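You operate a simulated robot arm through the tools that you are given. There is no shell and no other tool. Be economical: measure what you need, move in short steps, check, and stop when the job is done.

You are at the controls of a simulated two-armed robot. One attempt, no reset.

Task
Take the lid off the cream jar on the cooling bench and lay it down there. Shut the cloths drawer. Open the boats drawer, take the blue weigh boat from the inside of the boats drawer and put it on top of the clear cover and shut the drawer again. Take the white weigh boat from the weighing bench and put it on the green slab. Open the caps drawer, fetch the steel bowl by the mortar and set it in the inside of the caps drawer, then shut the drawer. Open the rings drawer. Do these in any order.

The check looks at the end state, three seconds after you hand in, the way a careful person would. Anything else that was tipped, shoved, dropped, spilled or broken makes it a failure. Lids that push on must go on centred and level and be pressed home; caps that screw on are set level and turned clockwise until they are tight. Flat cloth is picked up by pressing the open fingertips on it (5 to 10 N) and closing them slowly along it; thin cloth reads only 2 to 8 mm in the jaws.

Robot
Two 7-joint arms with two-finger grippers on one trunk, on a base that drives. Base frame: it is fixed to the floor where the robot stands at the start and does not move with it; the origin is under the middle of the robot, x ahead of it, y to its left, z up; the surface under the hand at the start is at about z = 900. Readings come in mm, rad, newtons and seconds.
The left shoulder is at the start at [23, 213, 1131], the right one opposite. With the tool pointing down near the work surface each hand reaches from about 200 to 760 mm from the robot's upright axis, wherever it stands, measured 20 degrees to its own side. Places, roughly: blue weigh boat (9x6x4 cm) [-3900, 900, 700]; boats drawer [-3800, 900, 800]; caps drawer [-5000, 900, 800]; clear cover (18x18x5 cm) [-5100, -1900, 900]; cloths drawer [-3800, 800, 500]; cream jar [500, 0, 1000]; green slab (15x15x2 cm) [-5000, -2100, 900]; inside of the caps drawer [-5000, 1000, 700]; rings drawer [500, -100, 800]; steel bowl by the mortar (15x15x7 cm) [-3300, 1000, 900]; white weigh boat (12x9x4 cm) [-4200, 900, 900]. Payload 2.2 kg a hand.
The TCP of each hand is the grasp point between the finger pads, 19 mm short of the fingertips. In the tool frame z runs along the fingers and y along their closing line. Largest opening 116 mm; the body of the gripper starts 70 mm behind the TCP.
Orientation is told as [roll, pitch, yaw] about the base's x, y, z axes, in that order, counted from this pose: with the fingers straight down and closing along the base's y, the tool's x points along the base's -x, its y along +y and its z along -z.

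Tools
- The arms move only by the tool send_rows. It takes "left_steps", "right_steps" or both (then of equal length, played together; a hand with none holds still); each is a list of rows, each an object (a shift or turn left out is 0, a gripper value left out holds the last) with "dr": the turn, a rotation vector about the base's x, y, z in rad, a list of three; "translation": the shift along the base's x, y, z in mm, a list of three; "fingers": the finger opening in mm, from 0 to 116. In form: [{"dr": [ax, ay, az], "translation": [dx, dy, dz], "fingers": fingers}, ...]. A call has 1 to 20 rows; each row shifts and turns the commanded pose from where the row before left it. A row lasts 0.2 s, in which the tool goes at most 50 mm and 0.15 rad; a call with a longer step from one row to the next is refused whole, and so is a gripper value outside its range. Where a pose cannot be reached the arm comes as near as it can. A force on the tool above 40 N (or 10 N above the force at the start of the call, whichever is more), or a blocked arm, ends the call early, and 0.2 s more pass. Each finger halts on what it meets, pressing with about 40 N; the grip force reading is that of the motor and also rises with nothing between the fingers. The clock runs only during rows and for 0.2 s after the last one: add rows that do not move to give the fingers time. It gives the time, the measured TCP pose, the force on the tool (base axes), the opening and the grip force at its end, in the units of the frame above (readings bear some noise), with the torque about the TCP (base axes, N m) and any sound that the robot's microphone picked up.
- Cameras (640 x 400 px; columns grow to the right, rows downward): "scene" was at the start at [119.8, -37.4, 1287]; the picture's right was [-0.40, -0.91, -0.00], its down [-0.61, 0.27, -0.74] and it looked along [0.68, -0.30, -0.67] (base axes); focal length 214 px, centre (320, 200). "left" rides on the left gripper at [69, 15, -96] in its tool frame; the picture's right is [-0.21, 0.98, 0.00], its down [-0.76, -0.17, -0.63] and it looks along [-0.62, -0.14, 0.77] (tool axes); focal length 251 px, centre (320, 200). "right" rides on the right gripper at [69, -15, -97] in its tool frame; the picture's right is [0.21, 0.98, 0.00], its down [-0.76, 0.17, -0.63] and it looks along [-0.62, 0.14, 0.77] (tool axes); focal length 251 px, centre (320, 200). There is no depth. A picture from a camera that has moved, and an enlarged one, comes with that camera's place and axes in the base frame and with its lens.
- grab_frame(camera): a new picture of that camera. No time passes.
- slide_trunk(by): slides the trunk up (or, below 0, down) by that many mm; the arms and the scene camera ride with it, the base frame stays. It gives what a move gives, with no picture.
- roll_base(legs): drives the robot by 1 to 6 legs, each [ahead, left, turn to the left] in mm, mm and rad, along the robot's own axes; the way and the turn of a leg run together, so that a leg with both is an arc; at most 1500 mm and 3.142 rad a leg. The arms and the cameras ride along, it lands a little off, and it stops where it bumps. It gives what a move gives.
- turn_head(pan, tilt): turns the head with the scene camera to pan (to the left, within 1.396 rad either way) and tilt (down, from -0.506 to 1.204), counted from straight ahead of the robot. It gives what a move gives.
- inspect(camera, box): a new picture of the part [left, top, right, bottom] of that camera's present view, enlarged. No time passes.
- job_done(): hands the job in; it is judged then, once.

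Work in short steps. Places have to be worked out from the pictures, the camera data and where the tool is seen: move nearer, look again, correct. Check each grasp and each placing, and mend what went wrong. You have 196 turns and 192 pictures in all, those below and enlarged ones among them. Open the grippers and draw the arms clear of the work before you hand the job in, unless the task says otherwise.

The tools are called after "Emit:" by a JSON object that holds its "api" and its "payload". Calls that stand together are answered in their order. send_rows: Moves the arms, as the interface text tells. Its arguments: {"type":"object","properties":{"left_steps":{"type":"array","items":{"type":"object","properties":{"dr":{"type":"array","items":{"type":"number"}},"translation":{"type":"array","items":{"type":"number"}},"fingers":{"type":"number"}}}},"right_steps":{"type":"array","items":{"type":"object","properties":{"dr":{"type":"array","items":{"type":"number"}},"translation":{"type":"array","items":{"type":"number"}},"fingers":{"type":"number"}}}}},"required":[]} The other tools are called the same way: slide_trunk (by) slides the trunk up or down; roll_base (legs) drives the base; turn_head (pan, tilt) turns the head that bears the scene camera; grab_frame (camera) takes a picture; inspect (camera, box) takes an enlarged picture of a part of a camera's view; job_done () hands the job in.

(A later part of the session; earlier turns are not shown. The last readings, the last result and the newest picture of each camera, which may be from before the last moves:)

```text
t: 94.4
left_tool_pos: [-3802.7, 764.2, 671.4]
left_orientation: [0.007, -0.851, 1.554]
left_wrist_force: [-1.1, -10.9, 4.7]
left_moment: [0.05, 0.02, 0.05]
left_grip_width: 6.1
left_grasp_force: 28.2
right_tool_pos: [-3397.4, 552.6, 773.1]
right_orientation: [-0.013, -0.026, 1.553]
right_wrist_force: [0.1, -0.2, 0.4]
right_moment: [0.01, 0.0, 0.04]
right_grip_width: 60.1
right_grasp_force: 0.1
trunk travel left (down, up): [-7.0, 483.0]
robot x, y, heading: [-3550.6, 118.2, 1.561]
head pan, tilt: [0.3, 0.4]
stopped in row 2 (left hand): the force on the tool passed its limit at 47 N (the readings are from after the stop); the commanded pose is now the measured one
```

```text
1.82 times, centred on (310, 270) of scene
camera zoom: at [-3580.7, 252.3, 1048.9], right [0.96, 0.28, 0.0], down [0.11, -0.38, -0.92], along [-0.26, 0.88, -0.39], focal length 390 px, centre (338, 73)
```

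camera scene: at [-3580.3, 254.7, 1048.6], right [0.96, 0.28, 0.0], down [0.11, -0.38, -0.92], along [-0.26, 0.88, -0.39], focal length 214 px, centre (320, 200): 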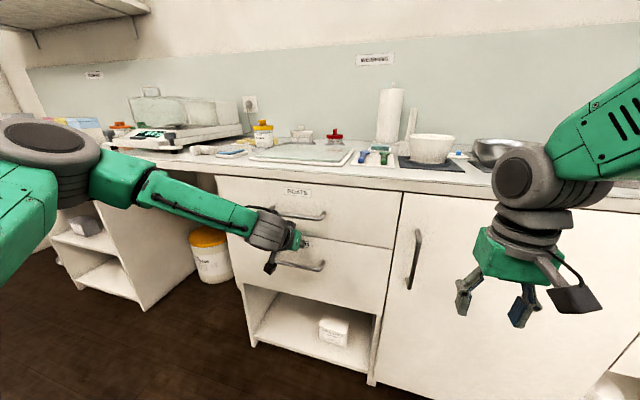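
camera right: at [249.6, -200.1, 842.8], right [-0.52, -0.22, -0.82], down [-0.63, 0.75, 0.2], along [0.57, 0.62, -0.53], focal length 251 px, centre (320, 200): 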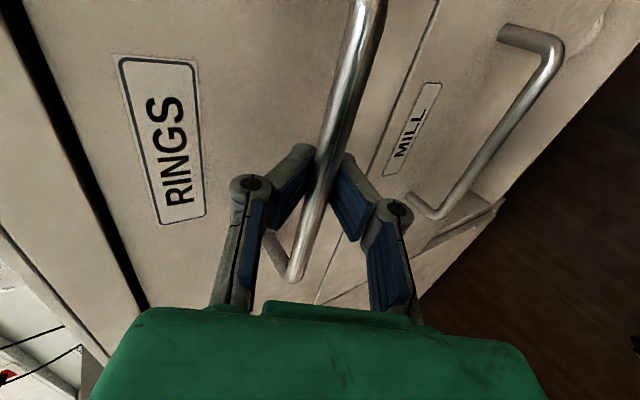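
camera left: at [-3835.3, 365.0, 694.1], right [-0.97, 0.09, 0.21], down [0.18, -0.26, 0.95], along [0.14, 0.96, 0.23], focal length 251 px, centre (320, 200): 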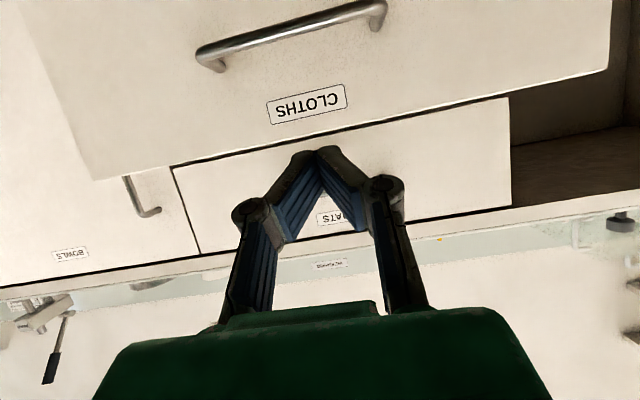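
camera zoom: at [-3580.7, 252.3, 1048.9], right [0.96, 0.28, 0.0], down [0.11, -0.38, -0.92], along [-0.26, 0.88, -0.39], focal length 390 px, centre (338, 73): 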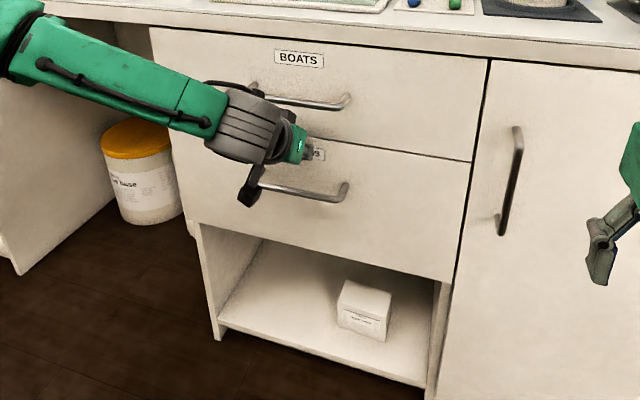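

The cloths drawer is shut (47 N stop). I withdraw the left hand, raise the trunk, and straighten the left hand for the bench work with the bowl.

Emit:
{"api": "send_rows", "payload": {"left_steps": [{"translation": [0, -30, 0]}, {"translation": [0, -40, 0]}, {"translation": [0, -40, 0]}, {"translation": [0, -40, 0]}, {}]}}

Emit:
{"api": "slide_trunk", "payload": {"by": 300}}

Emit:
{"api": "send_rows", "payload": {"left_steps": [{"dr": [-0.14, 0, 0], "translation": [0, -20, 20], "fingers": 60}, {"dr": [-0.14, 0, 0], "translation": [0, -20, 20]}, {"dr": [-0.14, 0, 0], "translation": [0, -20, 20]}, {"dr": [-0.14, 0, 0], "translation": [0, -20, 20]}, {"dr": [-0.14, 0, 0], "translation": [0, -20, 20]}, {"dr": [-0.14, 0, 0], "translation": [0, -20, 20]}, {"translation": [0, 0, 30]}, {}]}}

Emit:
{"api": "roll_base", "payload": {"legs": [[0, -110, 0], [150, 0, 0]]}}

Emit:
{"api": "turn_head", "payload": {"pan": -0.2, "tilt": 0.5}}

Emit:
{"api": "grab_frame", "payload": {"camera": "scene"}}

Emit:
{"api": "grab_frame", "payload": {"camera": "right"}}

```text
t: 95.6
left_tool_pos: [-3802.7, 613.8, 670.9]
left_orientation: [0.008, -0.854, 1.558]
left_wrist_force: [-0.6, 1.2, 0.4]
left_moment: [-0.01, 0.02, 0.0]
left_grip_width: 0.0
left_grasp_force: 29.0
right_tool_pos: [-3395.8, 553.1, 772.3]
right_orientation: [-0.014, -0.025, 1.553]
right_wrist_force: [-0.2, -1.0, -0.7]
right_moment: [0.0, 0.0, -0.03]
right_grip_width: 60.0
right_grasp_force: 0.0
trunk travel left (down, up): [-7.0, 483.0]
robot x, y, heading: [-3552.4, 124.9, 1.56]
head pan, tilt: [0.3, 0.4]
```

```text
t: 98.6
left_tool_pos: [-3803.7, 614.4, 970.7]
left_orientation: [0.01, -0.852, 1.554]
left_wrist_force: [0.4, 0.0, 0.9]
left_moment: [0.02, -0.02, -0.01]
left_grip_width: 0.0
left_grasp_force: 28.5
right_tool_pos: [-3397.8, 553.3, 1073.7]
right_orientation: [-0.014, -0.022, 1.553]
right_wrist_force: [0.0, 0.0, -0.8]
right_moment: [0.0, -0.03, 0.01]
right_grip_width: 60.0
right_grasp_force: 0.1
trunk travel left (down, up): [-307.0, 183.0]
robot x, y, heading: [-3553.1, 121.0, 1.559]
head pan, tilt: [0.3, 0.4]
```

```text
t: 100.4
left_tool_pos: [-3802.7, 493.1, 1120.3]
left_orientation: [-0.004, -0.012, 1.562]
left_wrist_force: [0.2, 1.0, -0.3]
left_moment: [-0.01, -0.01, -0.02]
left_grip_width: 59.9
left_grasp_force: 0.0
right_tool_pos: [-3398.8, 553.9, 1072.0]
right_orientation: [-0.015, -0.023, 1.552]
right_wrist_force: [-0.9, 0.4, -0.1]
right_moment: [0.01, -0.01, 0.01]
right_grip_width: 59.9
right_grasp_force: 0.0
trunk travel left (down, up): [-307.0, 183.0]
robot x, y, heading: [-3555.8, 121.6, 1.555]
head pan, tilt: [0.3, 0.4]
```

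```text
t: 102.6
left_tool_pos: [-3733.2, 643.2, 1111.7]
left_orientation: [-0.038, -0.012, 1.562]
left_wrist_force: [-0.7, 0.0, 0.7]
left_moment: [-0.05, -0.08, -0.01]
left_grip_width: 59.9
left_grasp_force: 0.0
right_tool_pos: [-3327.1, 702.7, 1076.7]
right_orientation: [-0.048, -0.027, 1.557]
right_wrist_force: [-1.3, 0.5, 0.4]
right_moment: [-0.05, -0.21, 0.03]
right_grip_width: 59.9
right_grasp_force: 0.1
trunk travel left (down, up): [-307.0, 183.0]
robot x, y, heading: [-3454.3, 274.8, 1.557]
head pan, tilt: [0.3, 0.4]
```

```text
t: 103.5
left_tool_pos: [-3707.8, 639.9, 1119.2]
left_orientation: [-0.011, -0.011, 1.56]
left_wrist_force: [-0.2, -0.5, -0.6]
left_moment: [0.05, -0.07, 0.02]
left_grip_width: 59.8
left_grasp_force: 0.1
right_tool_pos: [-3302.2, 699.6, 1074.1]
right_orientation: [-0.021, -0.026, 1.558]
right_wrist_force: [-1.3, 0.1, -0.1]
right_moment: [-0.01, -0.07, -0.01]
right_grip_width: 60.0
right_grasp_force: 0.1
trunk travel left (down, up): [-307.0, 183.0]
robot x, y, heading: [-3454.1, 271.7, 1.553]
head pan, tilt: [-0.201, 0.499]
```

```text
131 pictures are left
camera scene: at [-3476.4, 403.6, 1339.0], right [0.98, -0.21, 0.03], down [-0.07, -0.47, -0.88], along [0.2, 0.86, -0.48], focal length 214 px, centre (320, 200)
```

scene: 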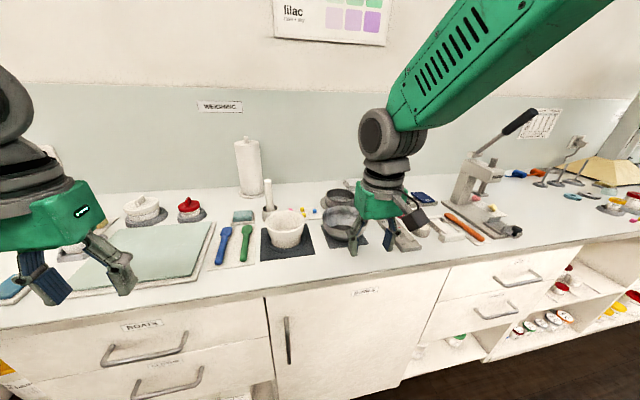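

```text
130 pictures are left
camera right: at [-3291.3, 628.7, 1169.4], right [-0.98, -0.2, -0.02], down [-0.17, 0.74, 0.65], along [-0.11, 0.64, -0.76], focal length 251 px, centre (320, 200)
```

right: 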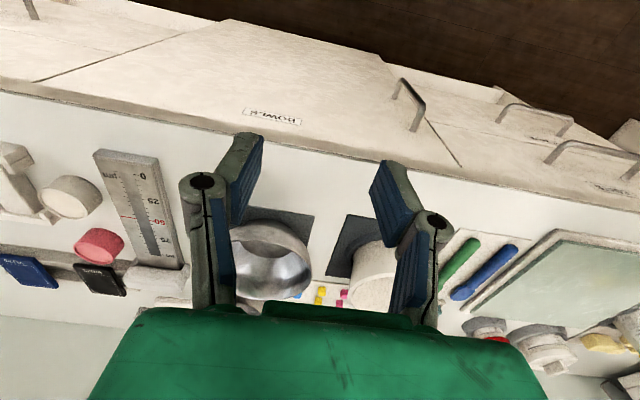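

I enlarge the bowl region.

Emit:
{"api": "inspect", "payload": {"camera": "scene", "box": [240, 160, 460, 280]}}

Emit:
{"api": "inspect", "payload": {"camera": "right", "box": [200, 180, 460, 320]}}

```text
2.91 times, centred on (350, 220) of scene
camera zoom: at [-3476.4, 403.6, 1339.0], right [0.98, -0.21, 0.03], down [-0.07, -0.47, -0.88], along [0.2, 0.86, -0.48], focal length 624 px, centre (233, 142)
```

zoom: 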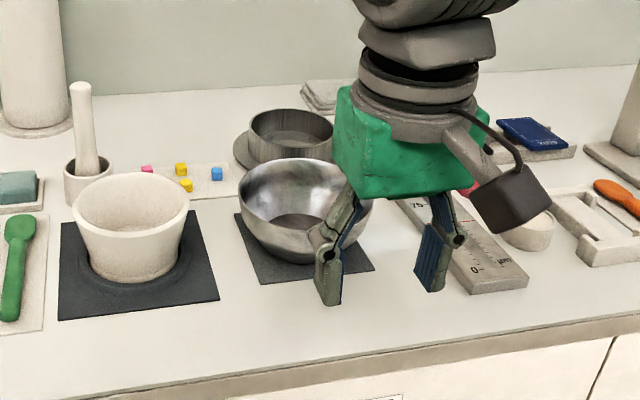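

```text
2.46 times, centred on (330, 250) of right
camera zoom: at [-3291.3, 628.7, 1169.4], right [-0.98, -0.2, -0.02], down [-0.17, 0.74, 0.65], along [-0.11, 0.64, -0.76], focal length 619 px, centre (295, 77)
```

zoom: 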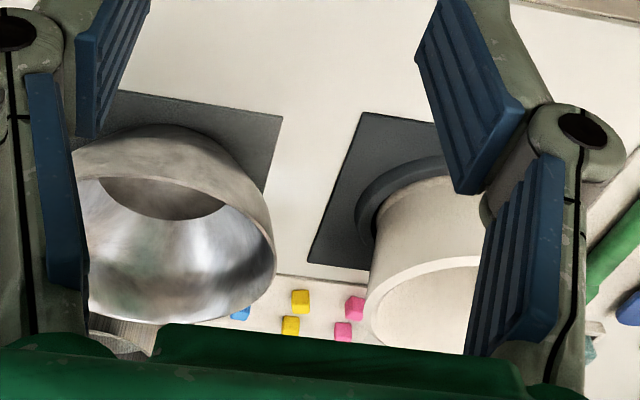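

The steel bowl is centred near (-3270, 938), rim z≈970. I turn the right hand 90° so it closes along y and hover over the near rim to check.

Emit:
{"api": "send_rows", "payload": {"right_steps": [{"dr": [0, 0, 0.145], "fingers": 70}, {"dr": [0, 0, 0.145]}, {"dr": [0, 0, 0.145]}, {"dr": [0, 0, 0.145]}, {"dr": [0, 0, 0.145]}, {"dr": [0, 0, 0.145]}, {"dr": [0, 0, 0.145]}, {"dr": [0, 0, 0.145]}, {"dr": [0, 0, 0.145]}, {"dr": [0, 0, 0.145]}, {"dr": [0, 0, 0.12]}, {"translation": [8, 40, -10]}, {"translation": [8, 40, -10]}, {"translation": [8, 40, -10]}, {"translation": [8, 40, -10]}, {}]}}

Emit:
{"api": "grab_frame", "payload": {"camera": "right"}}

Emit:
{"api": "inspect", "payload": {"camera": "scene", "box": [240, 160, 460, 280]}}

```text
t: 107.1
left_tool_pos: [-3687.7, 638.9, 1127.4]
left_orientation: [0.011, -0.013, 1.561]
left_wrist_force: [0.4, 0.1, -0.6]
left_moment: [0.0, 0.01, 0.0]
left_grip_width: 60.0
left_grasp_force: 0.1
right_tool_pos: [-3252.9, 860.7, 1034.1]
right_orientation: [-0.006, -0.035, 3.129]
right_wrist_force: [-0.1, -0.1, -0.6]
right_moment: [-0.01, 0.07, -0.03]
right_grip_width: 69.7
right_grasp_force: 0.1
trunk travel left (down, up): [-307.0, 183.0]
robot x, y, heading: [-3458.0, 273.5, 1.55]
head pan, tilt: [-0.201, 0.499]
stopped in row 16 (right hand): the arm was blocked; the commanded pose is now the measured one
```

```text
127 pictures are left
camera right: at [-3181.7, 874.3, 1129.1], right [0.2, -0.98, -0.01], down [-0.74, -0.16, 0.66], along [-0.65, -0.12, -0.75], focal length 251 px, centre (320, 200)
```

right: 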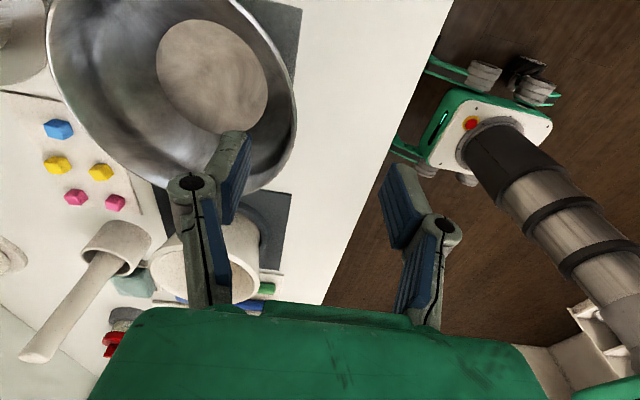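

```text
2.91 times, centred on (350, 220) of scene
camera zoom: at [-3454.7, 406.2, 1339.5], right [0.98, -0.21, 0.01], down [-0.09, -0.47, -0.88], along [0.19, 0.86, -0.48], focal length 624 px, centre (233, 142)
```

zoom: 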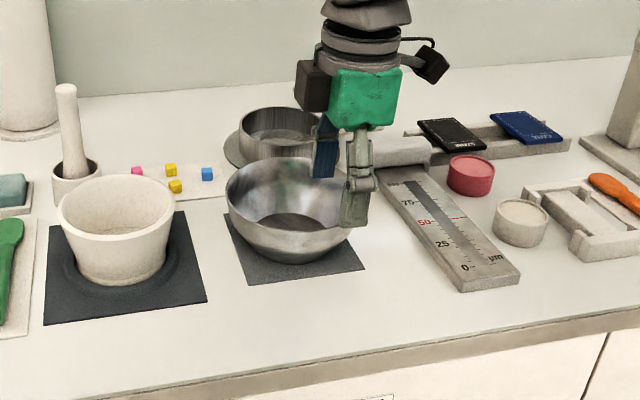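

The bowl centre is about (-3269, 948), near rim at y≈879. I shift the hand over the rim and check again before going down.

Emit:
{"api": "send_rows", "payload": {"right_steps": [{"translation": [-8, 9, 0]}, {"translation": [-8, 9, -10]}, {}]}}

Emit:
{"api": "grab_frame", "payload": {"camera": "right"}}

Emit:
{"api": "inspect", "payload": {"camera": "scene", "box": [280, 160, 400, 260]}}

```text
t: 107.9
left_tool_pos: [-3706.3, 638.8, 1123.3]
left_orientation: [-0.003, -0.012, 1.564]
left_wrist_force: [0.1, 0.0, -0.7]
left_moment: [-0.03, -0.04, 0.01]
left_grip_width: 60.2
left_grasp_force: 0.0
right_tool_pos: [-3286.2, 879.3, 1027.3]
right_orientation: [-0.008, -0.02, 3.133]
right_wrist_force: [-1.6, 1.0, -0.4]
right_moment: [0.02, -0.08, 0.0]
right_grip_width: 70.0
right_grasp_force: 0.1
trunk travel left (down, up): [-307.0, 183.0]
robot x, y, heading: [-3460.9, 273.5, 1.554]
head pan, tilt: [-0.201, 0.499]
```

```text
125 pictures are left
camera right: at [-3217.0, 892.8, 1122.8], right [0.21, -0.98, -0.01], down [-0.74, -0.16, 0.65], along [-0.64, -0.12, -0.76], focal length 251 px, centre (320, 200)
```

right: 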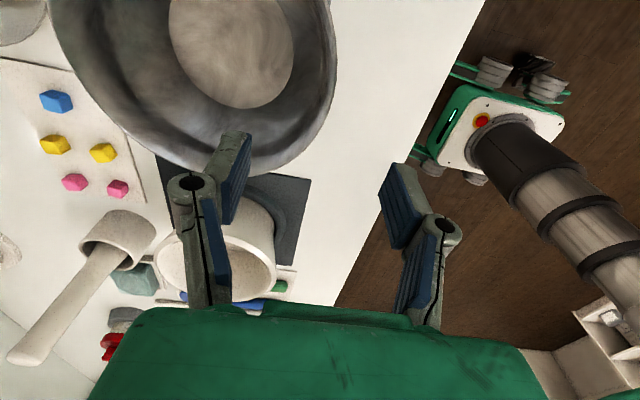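

```text
4.00 times, centred on (340, 210) of scene
camera zoom: at [-3474.4, 406.2, 1339.5], right [0.98, -0.21, 0.02], down [-0.08, -0.47, -0.88], along [0.2, 0.86, -0.48], focal length 858 px, centre (240, 160)
```

zoom: 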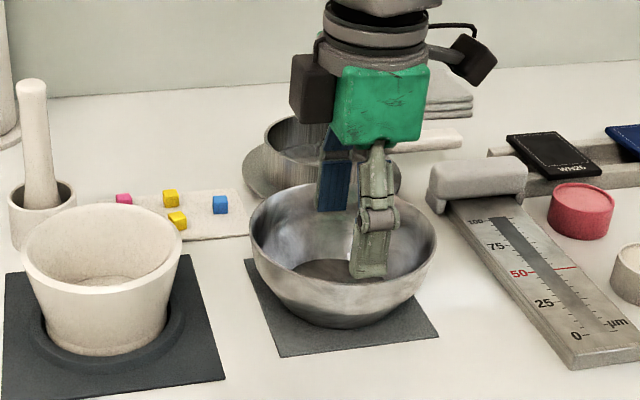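

The upper body seems to sway sideways by ±10 mm. I wait two seconds holding still to see if it settles.

Emit:
{"api": "send_rows", "payload": {"right_steps": [{}, {}, {}, {}, {}, {}, {}, {}, {}, {}]}}

Emit:
{"api": "send_rows", "payload": {"right_steps": [{}, {}]}}

Emit:
{"api": "send_rows", "payload": {"right_steps": [{}, {}]}}

Emit:
{"api": "send_rows", "payload": {"right_steps": [{}]}}

```text
t: 110.1
left_tool_pos: [-3691.8, 640.2, 1125.2]
left_orientation: [0.007, -0.011, 1.563]
left_wrist_force: [-0.3, 0.0, -0.4]
left_moment: [0.01, 0.0, -0.01]
left_grip_width: 59.9
left_grasp_force: 0.1
right_tool_pos: [-3274.9, 878.5, 1023.5]
right_orientation: [-0.006, -0.032, 3.131]
right_wrist_force: [-0.5, -0.2, 0.4]
right_moment: [0.02, -0.04, -0.02]
right_grip_width: 70.0
right_grasp_force: 0.1
trunk travel left (down, up): [-307.0, 183.0]
robot x, y, heading: [-3461.3, 271.3, 1.553]
head pan, tilt: [-0.201, 0.499]
```

```text
t: 110.9
left_tool_pos: [-3653.5, 635.9, 1132.7]
left_orientation: [0.037, -0.019, 1.557]
left_wrist_force: [-0.1, 0.1, -0.4]
left_moment: [0.02, 0.02, 0.01]
left_grip_width: 59.5
left_grasp_force: 0.1
right_tool_pos: [-3232.3, 874.9, 1022.1]
right_orientation: [-0.008, -0.057, 3.121]
right_wrist_force: [0.6, -0.9, -0.5]
right_moment: [0.03, 0.09, 0.02]
right_grip_width: 70.1
right_grasp_force: 0.1
trunk travel left (down, up): [-307.0, 183.0]
robot x, y, heading: [-3450.8, 274.3, 1.56]
head pan, tilt: [-0.201, 0.499]
stopped in row 2 (right hand): the arm was blocked; the commanded pose is now the measured one
```

```text
t: 111.5
left_tool_pos: [-3656.3, 635.8, 1132.6]
left_orientation: [0.035, -0.019, 1.556]
left_wrist_force: [-0.6, -0.5, -0.3]
left_moment: [0.02, 0.05, 0.01]
left_grip_width: 60.2
left_grasp_force: 0.1
right_tool_pos: [-3234.4, 877.1, 1023.3]
right_orientation: [-0.007, -0.054, 3.122]
right_wrist_force: [1.0, -0.1, -0.1]
right_moment: [0.0, 0.12, -0.01]
right_grip_width: 70.1
right_grasp_force: 0.1
trunk travel left (down, up): [-307.0, 183.0]
robot x, y, heading: [-3450.1, 273.2, 1.552]
head pan, tilt: [-0.201, 0.499]
```

```text
t: 111.9
left_tool_pos: [-3685.9, 636.5, 1127.4]
left_orientation: [0.009, -0.018, 1.56]
left_wrist_force: [-0.9, -0.5, -0.6]
left_moment: [-0.04, -0.04, -0.01]
left_grip_width: 60.1
left_grasp_force: 0.1
right_tool_pos: [-3266.3, 875.3, 1028.0]
right_orientation: [-0.009, -0.03, 3.127]
right_wrist_force: [0.5, 0.3, -0.4]
right_moment: [0.02, -0.05, 0.0]
right_grip_width: 69.9
right_grasp_force: 0.1
trunk travel left (down, up): [-307.0, 183.0]
robot x, y, heading: [-3455.6, 274.5, 1.552]
head pan, tilt: [-0.201, 0.499]
```

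The robot is rocking sideways. I raise the right hand, lower the trunk to steady it, and watch.

Emit:
{"api": "send_rows", "payload": {"right_steps": [{"translation": [0, 0, 20]}, {"translation": [0, 0, 20]}, {"translation": [0, 0, 20]}, {"translation": [0, 0, 20]}, {}]}}

Emit:
{"api": "slide_trunk", "payload": {"by": -60}}

Emit:
{"api": "send_rows", "payload": {"right_steps": [{}, {}, {}, {}, {}]}}

Emit:
{"api": "send_rows", "payload": {"right_steps": [{}, {}]}}

Emit:
{"api": "send_rows", "payload": {"right_steps": [{}, {}]}}

```text
t: 113.1
left_tool_pos: [-3691.0, 636.5, 1126.4]
left_orientation: [0.003, -0.018, 1.562]
left_wrist_force: [0.0, 0.2, 0.1]
left_moment: [0.03, -0.01, 0.03]
left_grip_width: 60.3
left_grasp_force: 0.1
right_tool_pos: [-3273.5, 876.8, 1108.1]
right_orientation: [-0.008, -0.029, 3.127]
right_wrist_force: [-1.2, -0.3, 0.0]
right_moment: [-0.02, -0.09, -0.02]
right_grip_width: 70.1
right_grasp_force: 0.0
trunk travel left (down, up): [-307.0, 183.0]
robot x, y, heading: [-3454.2, 273.3, 1.556]
head pan, tilt: [-0.201, 0.499]
```

```text
t: 114.1
left_tool_pos: [-3653.2, 636.1, 1073.1]
left_orientation: [0.035, -0.02, 1.556]
left_wrist_force: [0.3, -0.1, 0.7]
left_moment: [0.0, 0.02, -0.02]
left_grip_width: 60.2
left_grasp_force: 0.1
right_tool_pos: [-3230.8, 875.4, 1043.9]
right_orientation: [-0.008, -0.058, 3.121]
right_wrist_force: [2.1, -0.1, 0.4]
right_moment: [0.03, 0.13, -0.02]
right_grip_width: 70.1
right_grasp_force: 0.0
trunk travel left (down, up): [-247.0, 243.0]
robot x, y, heading: [-3450.3, 269.6, 1.555]
head pan, tilt: [-0.201, 0.499]
```

```text
t: 115.3
left_tool_pos: [-3678.1, 636.2, 1068.7]
left_orientation: [0.015, -0.018, 1.559]
left_wrist_force: [-0.7, 0.1, -0.1]
left_moment: [0.01, 0.01, 0.0]
left_grip_width: 60.1
left_grasp_force: 0.1
right_tool_pos: [-3259.7, 876.2, 1046.6]
right_orientation: [-0.013, -0.037, 3.125]
right_wrist_force: [0.7, -0.4, 0.2]
right_moment: [-0.01, -0.03, 0.03]
right_grip_width: 70.0
right_grasp_force: 0.1
trunk travel left (down, up): [-247.0, 243.0]
robot x, y, heading: [-3453.1, 274.8, 1.55]
head pan, tilt: [-0.201, 0.499]
```

```text
t: 116.1
left_tool_pos: [-3652.3, 632.9, 1073.7]
left_orientation: [0.033, -0.025, 1.555]
left_wrist_force: [0.3, 0.6, 0.8]
left_moment: [0.0, 0.01, 0.0]
left_grip_width: 60.0
left_grasp_force: 0.1
right_tool_pos: [-3230.8, 871.6, 1045.5]
right_orientation: [-0.014, -0.052, 3.119]
right_wrist_force: [0.0, 0.0, 0.1]
right_moment: [-0.02, 0.0, 0.02]
right_grip_width: 69.8
right_grasp_force: 0.1
trunk travel left (down, up): [-247.0, 243.0]
robot x, y, heading: [-3445.7, 275.4, 1.55]
head pan, tilt: [-0.201, 0.499]
stopped in row 2 (right hand): the arm was blocked; the commanded pose is now the measured one
```

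```text
t: 116.9
left_tool_pos: [-3631.7, 629.1, 1077.1]
left_orientation: [0.048, -0.028, 1.547]
left_wrist_force: [0.3, -0.6, -0.6]
left_moment: [0.02, 0.02, -0.01]
left_grip_width: 59.7
left_grasp_force: 0.0
right_tool_pos: [-3209.5, 869.3, 1045.8]
right_orientation: [-0.014, -0.063, 3.111]
right_wrist_force: [0.1, 0.0, 0.9]
right_moment: [0.0, 0.03, -0.02]
right_grip_width: 69.9
right_grasp_force: 0.0
trunk travel left (down, up): [-247.0, 243.0]
robot x, y, heading: [-3435.7, 276.4, 1.549]
head pan, tilt: [-0.201, 0.499]
stopped in row 2 (right hand): the arm was blocked; the commanded pose is now the measured one
```

Something presses on the robot: it drifts and leans. I look around for a contact.

Emit:
{"api": "turn_head", "payload": {"pan": -0.9, "tilt": 0.6}}

Emit:
{"api": "grab_frame", "payload": {"camera": "scene"}}

Emit:
{"api": "turn_head", "payload": {"pan": 0.5, "tilt": 0.9}}

Emit:
{"api": "grab_frame", "payload": {"camera": "scene"}}

```text
t: 118.0
left_tool_pos: [-3663.8, 629.9, 1071.1]
left_orientation: [0.019, -0.029, 1.552]
left_wrist_force: [-0.3, 0.5, -0.6]
left_moment: [0.01, -0.05, -0.04]
left_grip_width: 59.8
left_grasp_force: 0.0
right_tool_pos: [-3241.2, 870.2, 1050.3]
right_orientation: [-0.014, -0.039, 3.118]
right_wrist_force: [-1.7, -0.9, -0.2]
right_moment: [-0.02, -0.12, 0.0]
right_grip_width: 70.0
right_grasp_force: 0.0
trunk travel left (down, up): [-247.0, 243.0]
robot x, y, heading: [-3444.7, 271.6, 1.552]
head pan, tilt: [-0.901, 0.6]
```

```text
123 pictures are left
camera scene: at [-3379.4, 370.0, 1271.1], right [0.61, -0.79, 0.01], down [-0.44, -0.35, -0.83], along [0.66, 0.5, -0.56], focal length 214 px, centre (320, 200)
```

scene: 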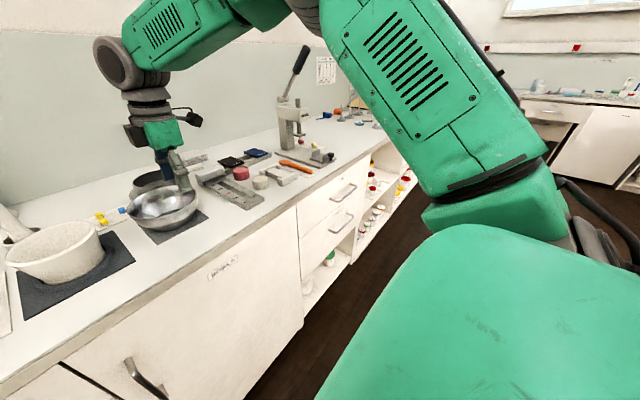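

```text
t: 119.5
left_tool_pos: [-3638.8, 630.4, 1075.6]
left_orientation: [0.04, -0.028, 1.551]
left_wrist_force: [-0.8, -0.1, -0.5]
left_moment: [0.0, 0.01, -0.01]
left_grip_width: 60.0
left_grasp_force: 0.0
right_tool_pos: [-3216.6, 869.5, 1047.7]
right_orientation: [-0.014, -0.059, 3.115]
right_wrist_force: [0.7, -0.6, 0.2]
right_moment: [0.02, 0.06, -0.01]
right_grip_width: 70.0
right_grasp_force: 0.0
trunk travel left (down, up): [-247.0, 243.0]
robot x, y, heading: [-3438.3, 272.9, 1.552]
head pan, tilt: [0.499, 0.901]
```

```text
122 pictures are left
camera scene: at [-3455.7, 383.1, 1246.1], right [0.89, 0.46, -0.01], down [0.35, -0.7, -0.62], along [-0.29, 0.55, -0.78], focal length 214 px, centre (320, 200)
```

scene: 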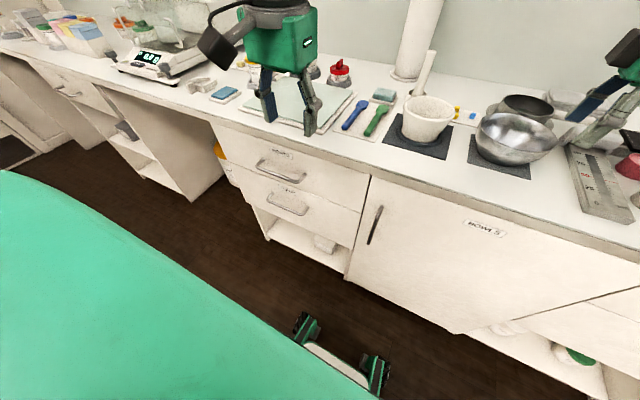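

No contact visible; perhaps the far-out arm makes it rock. I draw the right hand in and see if the rocking stops.

Emit:
{"api": "send_rows", "payload": {"right_steps": [{"translation": [0, -10, 20]}, {"translation": [0, -30, 20]}, {"translation": [0, -40, 0]}, {"translation": [0, -40, 0]}, {"translation": [0, -40, 0]}, {"translation": [0, -40, 0]}, {"translation": [0, -40, 0]}, {}]}}

Emit:
{"api": "send_rows", "payload": {"right_steps": [{}, {}]}}

Emit:
{"api": "send_rows", "payload": {"right_steps": [{}, {}, {}]}}

Emit:
{"api": "send_rows", "payload": {"right_steps": [{}, {}]}}

```text
t: 121.3
left_tool_pos: [-3649.6, 631.7, 1073.4]
left_orientation: [0.03, -0.025, 1.548]
left_wrist_force: [0.5, -0.1, 0.4]
left_moment: [-0.02, -0.03, 0.01]
left_grip_width: 60.1
left_grasp_force: 0.0
right_tool_pos: [-3228.5, 631.4, 1086.9]
right_orientation: [-0.011, -0.051, 3.114]
right_wrist_force: [-0.5, 0.5, 0.0]
right_moment: [0.0, 0.0, -0.01]
right_grip_width: 70.1
right_grasp_force: 0.0
trunk travel left (down, up): [-247.0, 243.0]
robot x, y, heading: [-3440.0, 272.1, 1.555]
head pan, tilt: [0.499, 0.901]
```

```text
t: 121.9
left_tool_pos: [-3630.2, 629.9, 1076.5]
left_orientation: [0.047, -0.028, 1.551]
left_wrist_force: [0.0, 0.2, 0.0]
left_moment: [0.03, -0.03, -0.04]
left_grip_width: 59.7
left_grasp_force: 0.3
right_tool_pos: [-3208.0, 630.4, 1084.5]
right_orientation: [-0.016, -0.067, 3.114]
right_wrist_force: [-0.4, -1.0, -0.8]
right_moment: [0.0, -0.01, 0.0]
right_grip_width: 69.8
right_grasp_force: 0.2
trunk travel left (down, up): [-247.0, 243.0]
robot x, y, heading: [-3434.0, 274.9, 1.55]
head pan, tilt: [0.499, 0.901]
```

```text
t: 122.7
left_tool_pos: [-3632.4, 630.6, 1075.7]
left_orientation: [0.045, -0.029, 1.549]
left_wrist_force: [-0.2, 0.2, 0.7]
left_moment: [0.01, 0.05, -0.01]
left_grip_width: 59.9
left_grasp_force: 0.1
right_tool_pos: [-3210.4, 630.7, 1085.3]
right_orientation: [-0.014, -0.065, 3.113]
right_wrist_force: [0.5, 0.0, 0.2]
right_moment: [-0.05, 0.01, -0.01]
right_grip_width: 70.1
right_grasp_force: 0.1
trunk travel left (down, up): [-247.0, 243.0]
robot x, y, heading: [-3434.9, 272.0, 1.556]
head pan, tilt: [0.499, 0.901]
```

```text
t: 123.3
left_tool_pos: [-3657.9, 630.6, 1072.9]
left_orientation: [0.024, -0.027, 1.553]
left_wrist_force: [0.0, -0.2, 0.7]
left_moment: [-0.03, -0.03, -0.02]
left_grip_width: 59.9
left_grasp_force: 0.2
right_tool_pos: [-3237.0, 630.3, 1089.2]
right_orientation: [-0.015, -0.043, 3.115]
right_wrist_force: [-0.2, 0.5, 0.4]
right_moment: [0.0, -0.03, -0.03]
right_grip_width: 69.9
right_grasp_force: 0.0
trunk travel left (down, up): [-247.0, 243.0]
robot x, y, heading: [-3437.0, 270.7, 1.55]
head pan, tilt: [0.499, 0.901]
```

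Still rocking, so the base itself is probably touching something. I back up 150 mm and check.

Emit:
{"api": "roll_base", "payload": {"legs": [[-150, 0, 0]]}}

Emit:
{"api": "send_rows", "payload": {"right_steps": [{}, {}, {}]}}

Emit:
{"api": "send_rows", "payload": {"right_steps": [{}, {}]}}

Emit:
{"api": "turn_head", "payload": {"pan": -0.4, "tilt": 1.2}}

Emit:
{"api": "grab_frame", "payload": {"camera": "scene"}}

```text
t: 124.7
left_tool_pos: [-3648.6, 479.6, 1075.3]
left_orientation: [0.036, -0.027, 1.555]
left_wrist_force: [0.1, -0.5, 0.2]
left_moment: [0.0, 0.03, -0.03]
left_grip_width: 60.0
left_grasp_force: 0.1
right_tool_pos: [-3226.5, 480.4, 1086.5]
right_orientation: [-0.014, -0.055, 3.117]
right_wrist_force: [0.0, -1.1, 0.3]
right_moment: [0.03, -0.04, 0.0]
right_grip_width: 69.6
right_grasp_force: 0.2
trunk travel left (down, up): [-247.0, 243.0]
robot x, y, heading: [-3444.2, 124.4, 1.555]
head pan, tilt: [0.499, 0.901]
```

```text
t: 125.5
left_tool_pos: [-3646.1, 477.3, 1075.5]
left_orientation: [0.037, -0.031, 1.551]
left_wrist_force: [-0.2, -0.5, 0.6]
left_moment: [-0.01, 0.01, -0.01]
left_grip_width: 60.0
left_grasp_force: 0.0
right_tool_pos: [-3226.1, 478.5, 1086.5]
right_orientation: [-0.016, -0.054, 3.116]
right_wrist_force: [-0.2, -0.1, -0.4]
right_moment: [0.0, 0.03, 0.03]
right_grip_width: 69.7
right_grasp_force: 0.1
trunk travel left (down, up): [-247.0, 243.0]
robot x, y, heading: [-3439.8, 127.2, 1.556]
head pan, tilt: [0.499, 0.901]
```

```text
t: 126.1
left_tool_pos: [-3646.1, 476.8, 1075.4]
left_orientation: [0.037, -0.03, 1.552]
left_wrist_force: [-0.6, 0.0, -0.9]
left_moment: [0.01, 0.01, 0.03]
left_grip_width: 60.0
left_grasp_force: 0.0
right_tool_pos: [-3225.9, 479.0, 1086.9]
right_orientation: [-0.017, -0.056, 3.116]
right_wrist_force: [0.3, 0.2, 0.0]
right_moment: [-0.03, 0.0, 0.0]
right_grip_width: 70.0
right_grasp_force: 0.1
trunk travel left (down, up): [-247.0, 243.0]
robot x, y, heading: [-3438.3, 129.1, 1.549]
head pan, tilt: [0.499, 0.901]
```

```text
t: 127.3
left_tool_pos: [-3655.7, 478.1, 1074.7]
left_orientation: [0.03, -0.03, 1.554]
left_wrist_force: [0.5, 0.3, -0.2]
left_moment: [0.01, 0.03, -0.01]
left_grip_width: 60.1
left_grasp_force: 0.1
right_tool_pos: [-3234.1, 478.5, 1087.8]
right_orientation: [-0.017, -0.047, 3.118]
right_wrist_force: [-0.8, 0.5, -0.9]
right_moment: [-0.01, -0.02, 0.0]
right_grip_width: 70.1
right_grasp_force: 0.1
trunk travel left (down, up): [-247.0, 243.0]
robot x, y, heading: [-3441.8, 121.2, 1.547]
head pan, tilt: [-0.4, 1.201]
```

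```text
121 pictures are left
camera scene: at [-3412.2, 215.3, 1226.0], right [0.91, -0.4, 0.0], down [-0.38, -0.85, -0.36], along [0.14, 0.33, -0.93], focal length 214 px, centre (320, 200)
```

scene: 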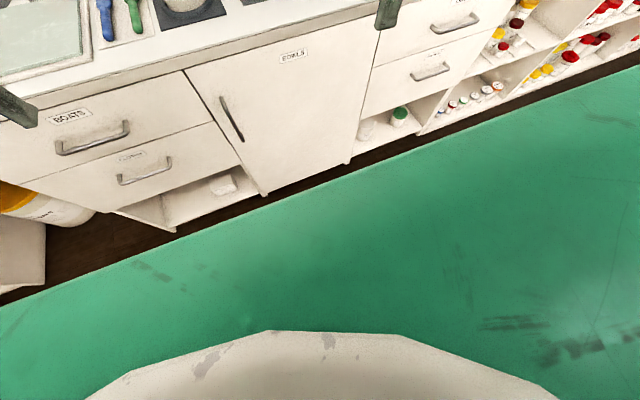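

Maybe the 90° wrist turn put the right arm at a limit, shaking the robot. I undo that turn and see.

Emit:
{"api": "send_rows", "payload": {"right_steps": [{"dr": [0, 0, -0.145]}, {"dr": [0, 0, -0.145]}, {"dr": [0, 0, -0.145]}, {"dr": [0, 0, -0.145]}, {"dr": [0, 0, -0.145]}, {"dr": [0, 0, -0.145]}, {"dr": [0, 0, -0.145]}, {"dr": [0, 0, -0.145]}, {"dr": [0, 0, -0.145]}, {"dr": [0, 0, -0.145]}, {"dr": [0, 0, -0.11]}, {}]}}

Emit:
{"api": "send_rows", "payload": {"right_steps": [{}, {}, {}]}}

Emit:
{"api": "send_rows", "payload": {"right_steps": [{}, {}]}}

Emit:
{"api": "send_rows", "payload": {"right_steps": [{}, {}]}}

```text
t: 129.9
left_tool_pos: [-3654.6, 477.4, 1073.2]
left_orientation: [0.031, -0.031, 1.553]
left_wrist_force: [0.0, 0.6, 0.2]
left_moment: [-0.01, -0.05, -0.01]
left_grip_width: 59.9
left_grasp_force: 0.0
right_tool_pos: [-3232.0, 478.6, 1088.4]
right_orientation: [-0.017, -0.046, 1.554]
right_wrist_force: [-0.1, -0.3, 0.0]
right_moment: [0.05, -0.01, 0.04]
right_grip_width: 69.9
right_grasp_force: 0.1
trunk travel left (down, up): [-247.0, 243.0]
robot x, y, heading: [-3439.9, 122.6, 1.558]
head pan, tilt: [-0.4, 1.201]
```

```text
t: 130.7
left_tool_pos: [-3653.2, 477.6, 1074.5]
left_orientation: [0.032, -0.03, 1.554]
left_wrist_force: [0.2, -0.1, 0.4]
left_moment: [-0.01, 0.02, 0.01]
left_grip_width: 60.0
left_grasp_force: 0.0
right_tool_pos: [-3230.7, 478.0, 1087.8]
right_orientation: [-0.014, -0.048, 1.557]
right_wrist_force: [0.7, -0.1, -0.2]
right_moment: [0.03, -0.02, -0.05]
right_grip_width: 69.9
right_grasp_force: 0.0
trunk travel left (down, up): [-247.0, 243.0]
robot x, y, heading: [-3440.3, 121.5, 1.55]
head pan, tilt: [-0.4, 1.201]
```

```text
t: 131.3
left_tool_pos: [-3656.0, 476.8, 1075.2]
left_orientation: [0.029, -0.029, 1.554]
left_wrist_force: [-0.3, 0.5, 0.1]
left_moment: [0.04, 0.03, -0.03]
left_grip_width: 60.2
left_grasp_force: 0.1
right_tool_pos: [-3232.6, 478.2, 1088.5]
right_orientation: [-0.019, -0.047, 1.556]
right_wrist_force: [-0.4, 0.3, -0.3]
right_moment: [0.01, -0.01, -0.01]
right_grip_width: 70.0
right_grasp_force: 0.1
trunk travel left (down, up): [-247.0, 243.0]
robot x, y, heading: [-3441.3, 121.3, 1.55]
head pan, tilt: [-0.4, 1.201]
```

```text
t: 131.9
left_tool_pos: [-3655.3, 476.8, 1073.5]
left_orientation: [0.03, -0.03, 1.552]
left_wrist_force: [-0.3, 0.2, -0.3]
left_moment: [0.01, -0.01, 0.01]
left_grip_width: 60.3
left_grasp_force: 0.1
right_tool_pos: [-3232.9, 479.7, 1089.4]
right_orientation: [-0.019, -0.047, 1.558]
right_wrist_force: [0.2, -0.5, 1.0]
right_moment: [0.0, -0.01, -0.02]
right_grip_width: 69.9
right_grasp_force: 0.1
trunk travel left (down, up): [-247.0, 243.0]
robot x, y, heading: [-3440.8, 121.8, 1.556]
head pan, tilt: [-0.4, 1.201]
```

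Steady now at y≈122. I advance in a small leg to y≈220 and check steadiness again.

Emit:
{"api": "roll_base", "payload": {"legs": [[100, 0, 0]]}}

Emit:
{"api": "send_rows", "payload": {"right_steps": [{}, {}, {}]}}

Emit:
{"api": "send_rows", "payload": {"right_steps": [{}, {}]}}

Emit:
{"api": "send_rows", "payload": {"right_steps": [{}, {}]}}

```text
t: 133.1
left_tool_pos: [-3652.8, 575.3, 1074.8]
left_orientation: [0.031, -0.028, 1.552]
left_wrist_force: [0.3, 0.5, 0.3]
left_moment: [-0.06, -0.01, 0.0]
left_grip_width: 60.0
left_grasp_force: 0.0
right_tool_pos: [-3230.2, 576.4, 1087.7]
right_orientation: [-0.017, -0.047, 1.553]
right_wrist_force: [0.1, 0.0, 0.1]
right_moment: [-0.02, 0.01, -0.02]
right_grip_width: 69.9
right_grasp_force: 0.2
trunk travel left (down, up): [-247.0, 243.0]
robot x, y, heading: [-3442.5, 220.9, 1.558]
head pan, tilt: [-0.4, 1.201]
```

```text
t: 133.8
left_tool_pos: [-3652.8, 573.0, 1074.6]
left_orientation: [0.031, -0.029, 1.552]
left_wrist_force: [0.7, -0.4, 0.4]
left_moment: [0.01, 0.0, 0.0]
left_grip_width: 60.3
left_grasp_force: 0.1
right_tool_pos: [-3231.1, 574.2, 1089.7]
right_orientation: [-0.015, -0.047, 1.555]
right_wrist_force: [0.6, -0.1, 1.0]
right_moment: [0.02, -0.01, 0.01]
right_grip_width: 69.9
right_grasp_force: 0.1
trunk travel left (down, up): [-247.0, 243.0]
robot x, y, heading: [-3441.3, 222.1, 1.554]
head pan, tilt: [-0.4, 1.201]
```

```text
t: 134.4
left_tool_pos: [-3652.6, 573.8, 1075.0]
left_orientation: [0.029, -0.03, 1.552]
left_wrist_force: [0.1, 0.2, 0.2]
left_moment: [0.01, -0.03, 0.0]
left_grip_width: 60.2
left_grasp_force: 0.2
right_tool_pos: [-3230.8, 573.5, 1088.8]
right_orientation: [-0.016, -0.049, 1.554]
right_wrist_force: [-0.5, -0.1, 0.1]
right_moment: [-0.01, 0.02, 0.02]
right_grip_width: 69.8
right_grasp_force: 0.0
trunk travel left (down, up): [-247.0, 243.0]
robot x, y, heading: [-3442.3, 219.9, 1.554]
head pan, tilt: [-0.4, 1.201]
```

```text
t: 135.1
left_tool_pos: [-3653.2, 573.4, 1075.5]
left_orientation: [0.029, -0.03, 1.552]
left_wrist_force: [0.2, 0.3, -0.3]
left_moment: [0.0, -0.02, -0.02]
left_grip_width: 60.0
left_grasp_force: 0.1
right_tool_pos: [-3231.5, 575.7, 1087.6]
right_orientation: [-0.016, -0.049, 1.556]
right_wrist_force: [-0.4, -0.3, -0.3]
right_moment: [0.02, -0.03, -0.02]
right_grip_width: 70.0
right_grasp_force: 0.0
trunk travel left (down, up): [-247.0, 243.0]
robot x, y, heading: [-3441.3, 221.5, 1.552]
head pan, tilt: [-0.4, 1.201]
```

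Steady. The rocking came from the sideways leg, so I'll avoid those near work. Now I level the right hand, turn it 1.22 rad, and go over the near-left rim.

Emit:
{"api": "send_rows", "payload": {"right_steps": [{"dr": [-0.047, 0.017, 0]}, {"dr": [0, 0, 0.14]}, {"dr": [0, 0, 0.14]}, {"dr": [0, 0, 0.14]}, {"dr": [0, 0, 0.14]}, {"dr": [0, 0, 0.14]}, {"dr": [0, 0, 0.14]}, {"dr": [0, 0, 0.14]}, {"dr": [0, 0, 0.14]}, {"dr": [0, 0, 0.1]}, {"translation": [-7, 38, -6]}, {"translation": [-7, 38, -6]}, {"translation": [-7, 38, -6]}, {"translation": [-7, 38, -6]}, {"translation": [-7, 38, -6]}, {"translation": [-7, 38, -6]}, {"translation": [-7, 38, -6]}, {"translation": [-7, 38, -6]}, {}, {}]}}

Emit:
{"api": "turn_head", "payload": {"pan": -0.3, "tilt": 0.6}}

Emit:
{"api": "inspect", "payload": {"camera": "scene", "box": [220, 110, 420, 270]}}

Emit:
{"api": "grab_frame", "payload": {"camera": "right"}}

```text
t: 139.2
left_tool_pos: [-3654.1, 574.0, 1074.0]
left_orientation: [0.028, -0.03, 1.554]
left_wrist_force: [0.2, -0.5, -0.5]
left_moment: [-0.03, -0.05, 0.04]
left_grip_width: 60.2
left_grasp_force: 0.1
right_tool_pos: [-3287.7, 880.8, 1040.6]
right_orientation: [0.002, -0.001, 2.775]
right_wrist_force: [-0.5, 0.7, -0.7]
right_moment: [0.01, 0.0, 0.03]
right_grip_width: 69.8
right_grasp_force: 0.1
trunk travel left (down, up): [-247.0, 243.0]
robot x, y, heading: [-3442.2, 224.0, 1.552]
head pan, tilt: [-0.4, 1.201]
```

```text
t: 140.2
left_tool_pos: [-3654.0, 573.8, 1073.7]
left_orientation: [0.029, -0.031, 1.552]
left_wrist_force: [-0.1, 0.6, -0.4]
left_moment: [0.0, 0.03, -0.04]
left_grip_width: 60.0
left_grasp_force: 0.0
right_tool_pos: [-3287.5, 881.0, 1040.6]
right_orientation: [0.001, -0.002, 2.777]
right_wrist_force: [-0.5, 0.2, 0.1]
right_moment: [-0.02, -0.02, 0.01]
right_grip_width: 70.1
right_grasp_force: 0.1
trunk travel left (down, up): [-247.0, 243.0]
robot x, y, heading: [-3440.2, 220.1, 1.553]
head pan, tilt: [-0.3, 0.6]
```

```text
2.50 times, centred on (320, 190) of scene
camera zoom: at [-3410.8, 347.6, 1270.4], right [0.95, -0.31, 0.0], down [-0.18, -0.54, -0.82], along [0.26, 0.78, -0.57], focal length 536 px, centre (320, 225)
```

zoom: 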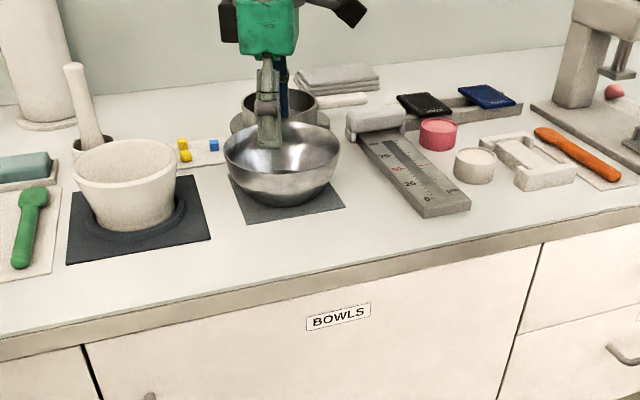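

```text
119 pictures are left
camera right: at [-3219.8, 870.3, 1137.8], right [-0.15, -0.99, 0.0], down [-0.77, 0.12, 0.63], along [-0.63, 0.09, -0.77], focal length 251 px, centre (320, 200)
```

right: 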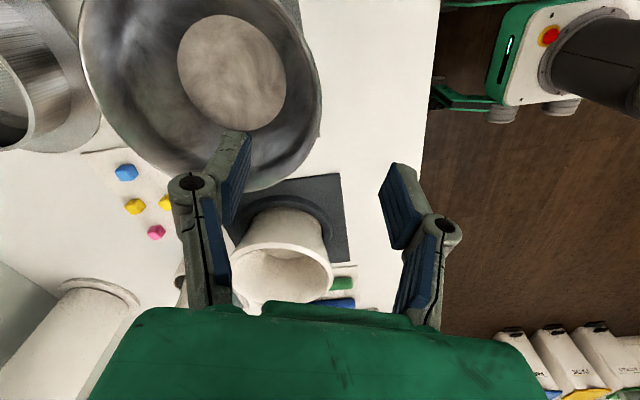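

Centre about (-3265, 942), R≈73; the hand is nearly over the rim. I shift outward 6 mm, go down 70 mm and close slowly.

Emit:
{"api": "send_rows", "payload": {"right_steps": [{"translation": [-2, -6, -20]}, {"translation": [0, 0, -25]}, {"translation": [0, 0, -25]}, {"fingers": 50}, {"fingers": 35}, {"fingers": 22}, {"fingers": 12}, {"fingers": 0}, {}, {}]}}

Emit:
{"api": "grab_frame", "payload": {"camera": "right"}}

Emit:
{"api": "inspect", "payload": {"camera": "scene", "box": [240, 120, 400, 240]}}

```text
t: 142.4
left_tool_pos: [-3653.5, 573.5, 1074.6]
left_orientation: [0.029, -0.029, 1.552]
left_wrist_force: [-0.8, -0.6, 0.9]
left_moment: [0.02, 0.02, 0.01]
left_grip_width: 60.1
left_grasp_force: 0.1
right_tool_pos: [-3289.6, 874.4, 970.6]
right_orientation: [0.0, -0.001, 2.776]
right_wrist_force: [0.5, 1.0, 0.9]
right_moment: [0.04, -0.09, 0.0]
right_grip_width: 6.2
right_grasp_force: 32.5
trunk travel left (down, up): [-247.0, 243.0]
robot x, y, heading: [-3438.9, 218.4, 1.551]
head pan, tilt: [-0.3, 0.6]
```

```text
118 pictures are left
camera right: at [-3220.4, 864.4, 1068.0], right [-0.15, -0.99, 0.0], down [-0.77, 0.12, 0.63], along [-0.63, 0.09, -0.77], focal length 251 px, centre (320, 200)
```

right: 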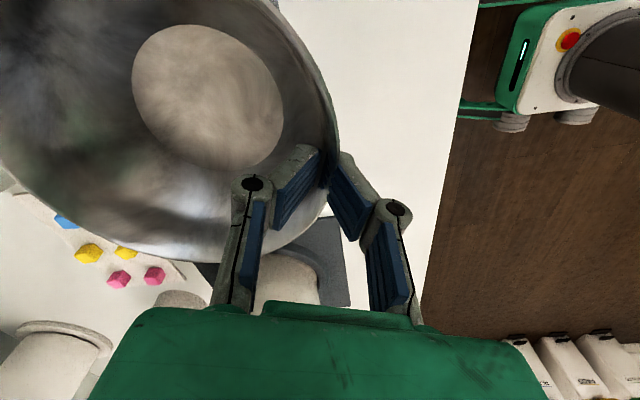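

```text
3.33 times, centred on (320, 180) of scene
camera zoom: at [-3410.7, 347.4, 1270.5], right [0.95, -0.31, 0.0], down [-0.18, -0.54, -0.82], along [0.26, 0.78, -0.57], focal length 715 px, centre (320, 267)
```

zoom: 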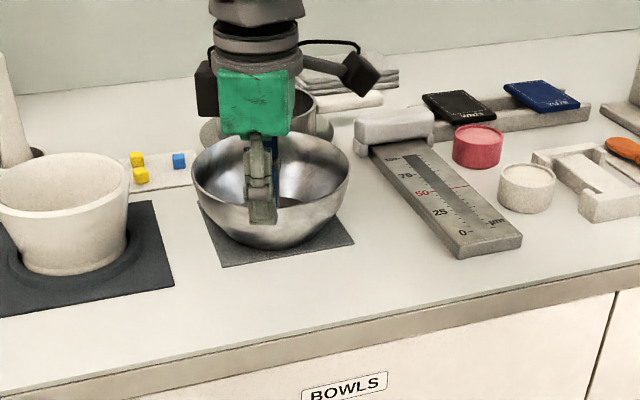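

The rim is held (6 mm, 32 N). I lift in steps and check it hangs level.

Emit:
{"api": "send_rows", "payload": {"right_steps": [{"translation": [0, 0, 8]}, {"translation": [0, 0, 12]}, {"translation": [0, 0, 20]}, {"translation": [0, 0, 25]}, {"translation": [0, 0, 25]}, {}]}}

Emit:
{"api": "grab_frame", "payload": {"camera": "scene"}}

```text
t: 143.8
left_tool_pos: [-3654.4, 573.3, 1075.0]
left_orientation: [0.028, -0.029, 1.552]
left_wrist_force: [-0.5, 0.2, -0.6]
left_moment: [0.01, -0.03, -0.01]
left_grip_width: 60.1
left_grasp_force: 0.1
right_tool_pos: [-3288.7, 874.3, 1060.0]
right_orientation: [0.002, 0.002, 2.775]
right_wrist_force: [0.2, 0.3, -1.6]
right_moment: [-0.09, 0.05, -0.01]
right_grip_width: 6.0
right_grasp_force: 33.3
trunk travel left (down, up): [-247.0, 243.0]
robot x, y, heading: [-3441.4, 224.8, 1.551]
head pan, tilt: [-0.3, 0.6]
```

```text
116 pictures are left
camera scene: at [-3410.8, 348.0, 1270.4], right [0.95, -0.31, 0.0], down [-0.18, -0.54, -0.82], along [0.26, 0.78, -0.57], focal length 214 px, centre (320, 200)
```

scene: 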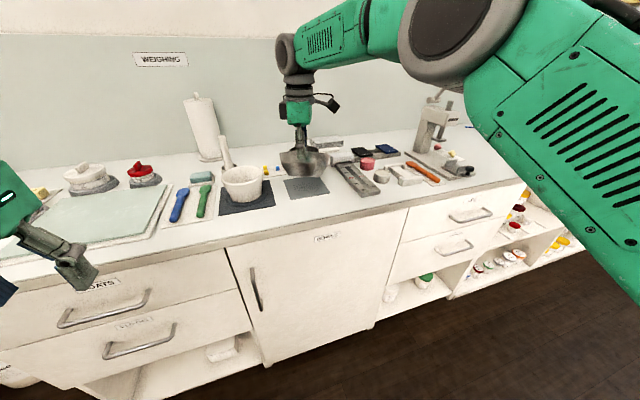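

The bowl hangs level. I draw it back over free floor, back the base off, lower the trunk and drive left to the caps drawer.

Emit:
{"api": "send_rows", "payload": {"right_steps": [{"translation": [0, -35, 10]}, {"translation": [0, -40, 10]}, {"translation": [0, -40, 10]}, {"translation": [0, -40, 0]}, {"translation": [0, -40, 0]}, {"translation": [0, -40, 0]}, {"translation": [0, -40, 0]}, {}]}}

Emit:
{"api": "roll_base", "payload": {"legs": [[-350, 0, 0]]}}

Emit:
{"api": "slide_trunk", "payload": {"by": -120}}

Emit:
{"api": "turn_head", "payload": {"pan": 0.8, "tilt": 0.3}}

Emit:
{"api": "grab_frame", "payload": {"camera": "scene"}}

```text
t: 145.7
left_tool_pos: [-3654.2, 574.1, 1074.4]
left_orientation: [0.029, -0.027, 1.551]
left_wrist_force: [-0.5, 0.2, 0.2]
left_moment: [0.0, -0.04, 0.02]
left_grip_width: 60.1
left_grasp_force: 0.0
right_tool_pos: [-3290.4, 598.9, 1091.4]
right_orientation: [0.002, -0.002, 2.776]
right_wrist_force: [0.3, 0.0, -1.3]
right_moment: [-0.09, 0.06, 0.0]
right_grip_width: 6.0
right_grasp_force: 32.8
trunk travel left (down, up): [-247.0, 243.0]
robot x, y, heading: [-3438.3, 218.2, 1.553]
head pan, tilt: [-0.3, 0.6]
```

```text
t: 147.9
left_tool_pos: [-3658.5, 223.7, 1073.7]
left_orientation: [0.029, -0.029, 1.546]
left_wrist_force: [0.2, 0.5, -0.1]
left_moment: [0.05, -0.02, 0.03]
left_grip_width: 60.0
left_grasp_force: 0.0
right_tool_pos: [-3296.0, 246.0, 1090.8]
right_orientation: [-0.002, 0.0, 2.77]
right_wrist_force: [0.1, 1.0, -1.4]
right_moment: [-0.03, 0.01, 0.03]
right_grip_width: 6.2
right_grasp_force: 32.4
trunk travel left (down, up): [-247.0, 243.0]
robot x, y, heading: [-3446.0, -131.0, 1.552]
head pan, tilt: [-0.3, 0.6]
```

```text
t: 149.4
left_tool_pos: [-3659.5, 221.4, 955.8]
left_orientation: [0.03, -0.033, 1.545]
left_wrist_force: [0.3, 0.4, 0.4]
left_moment: [0.0, 0.01, 0.01]
left_grip_width: 60.1
left_grasp_force: 0.0
right_tool_pos: [-3295.1, 243.9, 972.0]
right_orientation: [-0.003, -0.002, 2.771]
right_wrist_force: [0.2, 0.5, -2.1]
right_moment: [-0.07, -0.02, 0.03]
right_grip_width: 6.0
right_grasp_force: 32.9
trunk travel left (down, up): [-127.0, 363.0]
robot x, y, heading: [-3447.5, -127.8, 1.546]
head pan, tilt: [-0.3, 0.6]
```

```text
t: 150.8
left_tool_pos: [-3658.7, 221.3, 955.3]
left_orientation: [0.031, -0.032, 1.546]
left_wrist_force: [0.5, -0.8, 0.4]
left_moment: [-0.01, 0.02, -0.02]
left_grip_width: 59.9
left_grasp_force: 0.1
right_tool_pos: [-3294.5, 243.7, 972.1]
right_orientation: [-0.001, -0.001, 2.77]
right_wrist_force: [-0.1, -0.3, -1.9]
right_moment: [-0.07, 0.03, -0.01]
right_grip_width: 6.0
right_grasp_force: 32.6
trunk travel left (down, up): [-127.0, 363.0]
robot x, y, heading: [-3444.0, -128.8, 1.55]
head pan, tilt: [0.799, 0.3]
```

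```text
115 pictures are left
camera scene: at [-3510.4, -22.5, 1178.0], right [0.71, 0.7, 0.0], down [0.21, -0.21, -0.95], along [-0.67, 0.68, -0.3], focal length 214 px, centre (320, 200)
```

scene: 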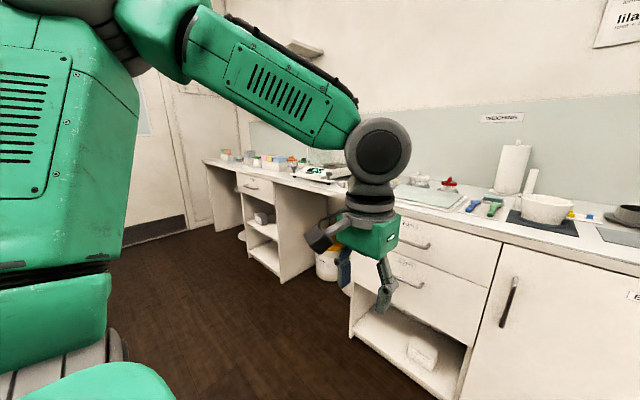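

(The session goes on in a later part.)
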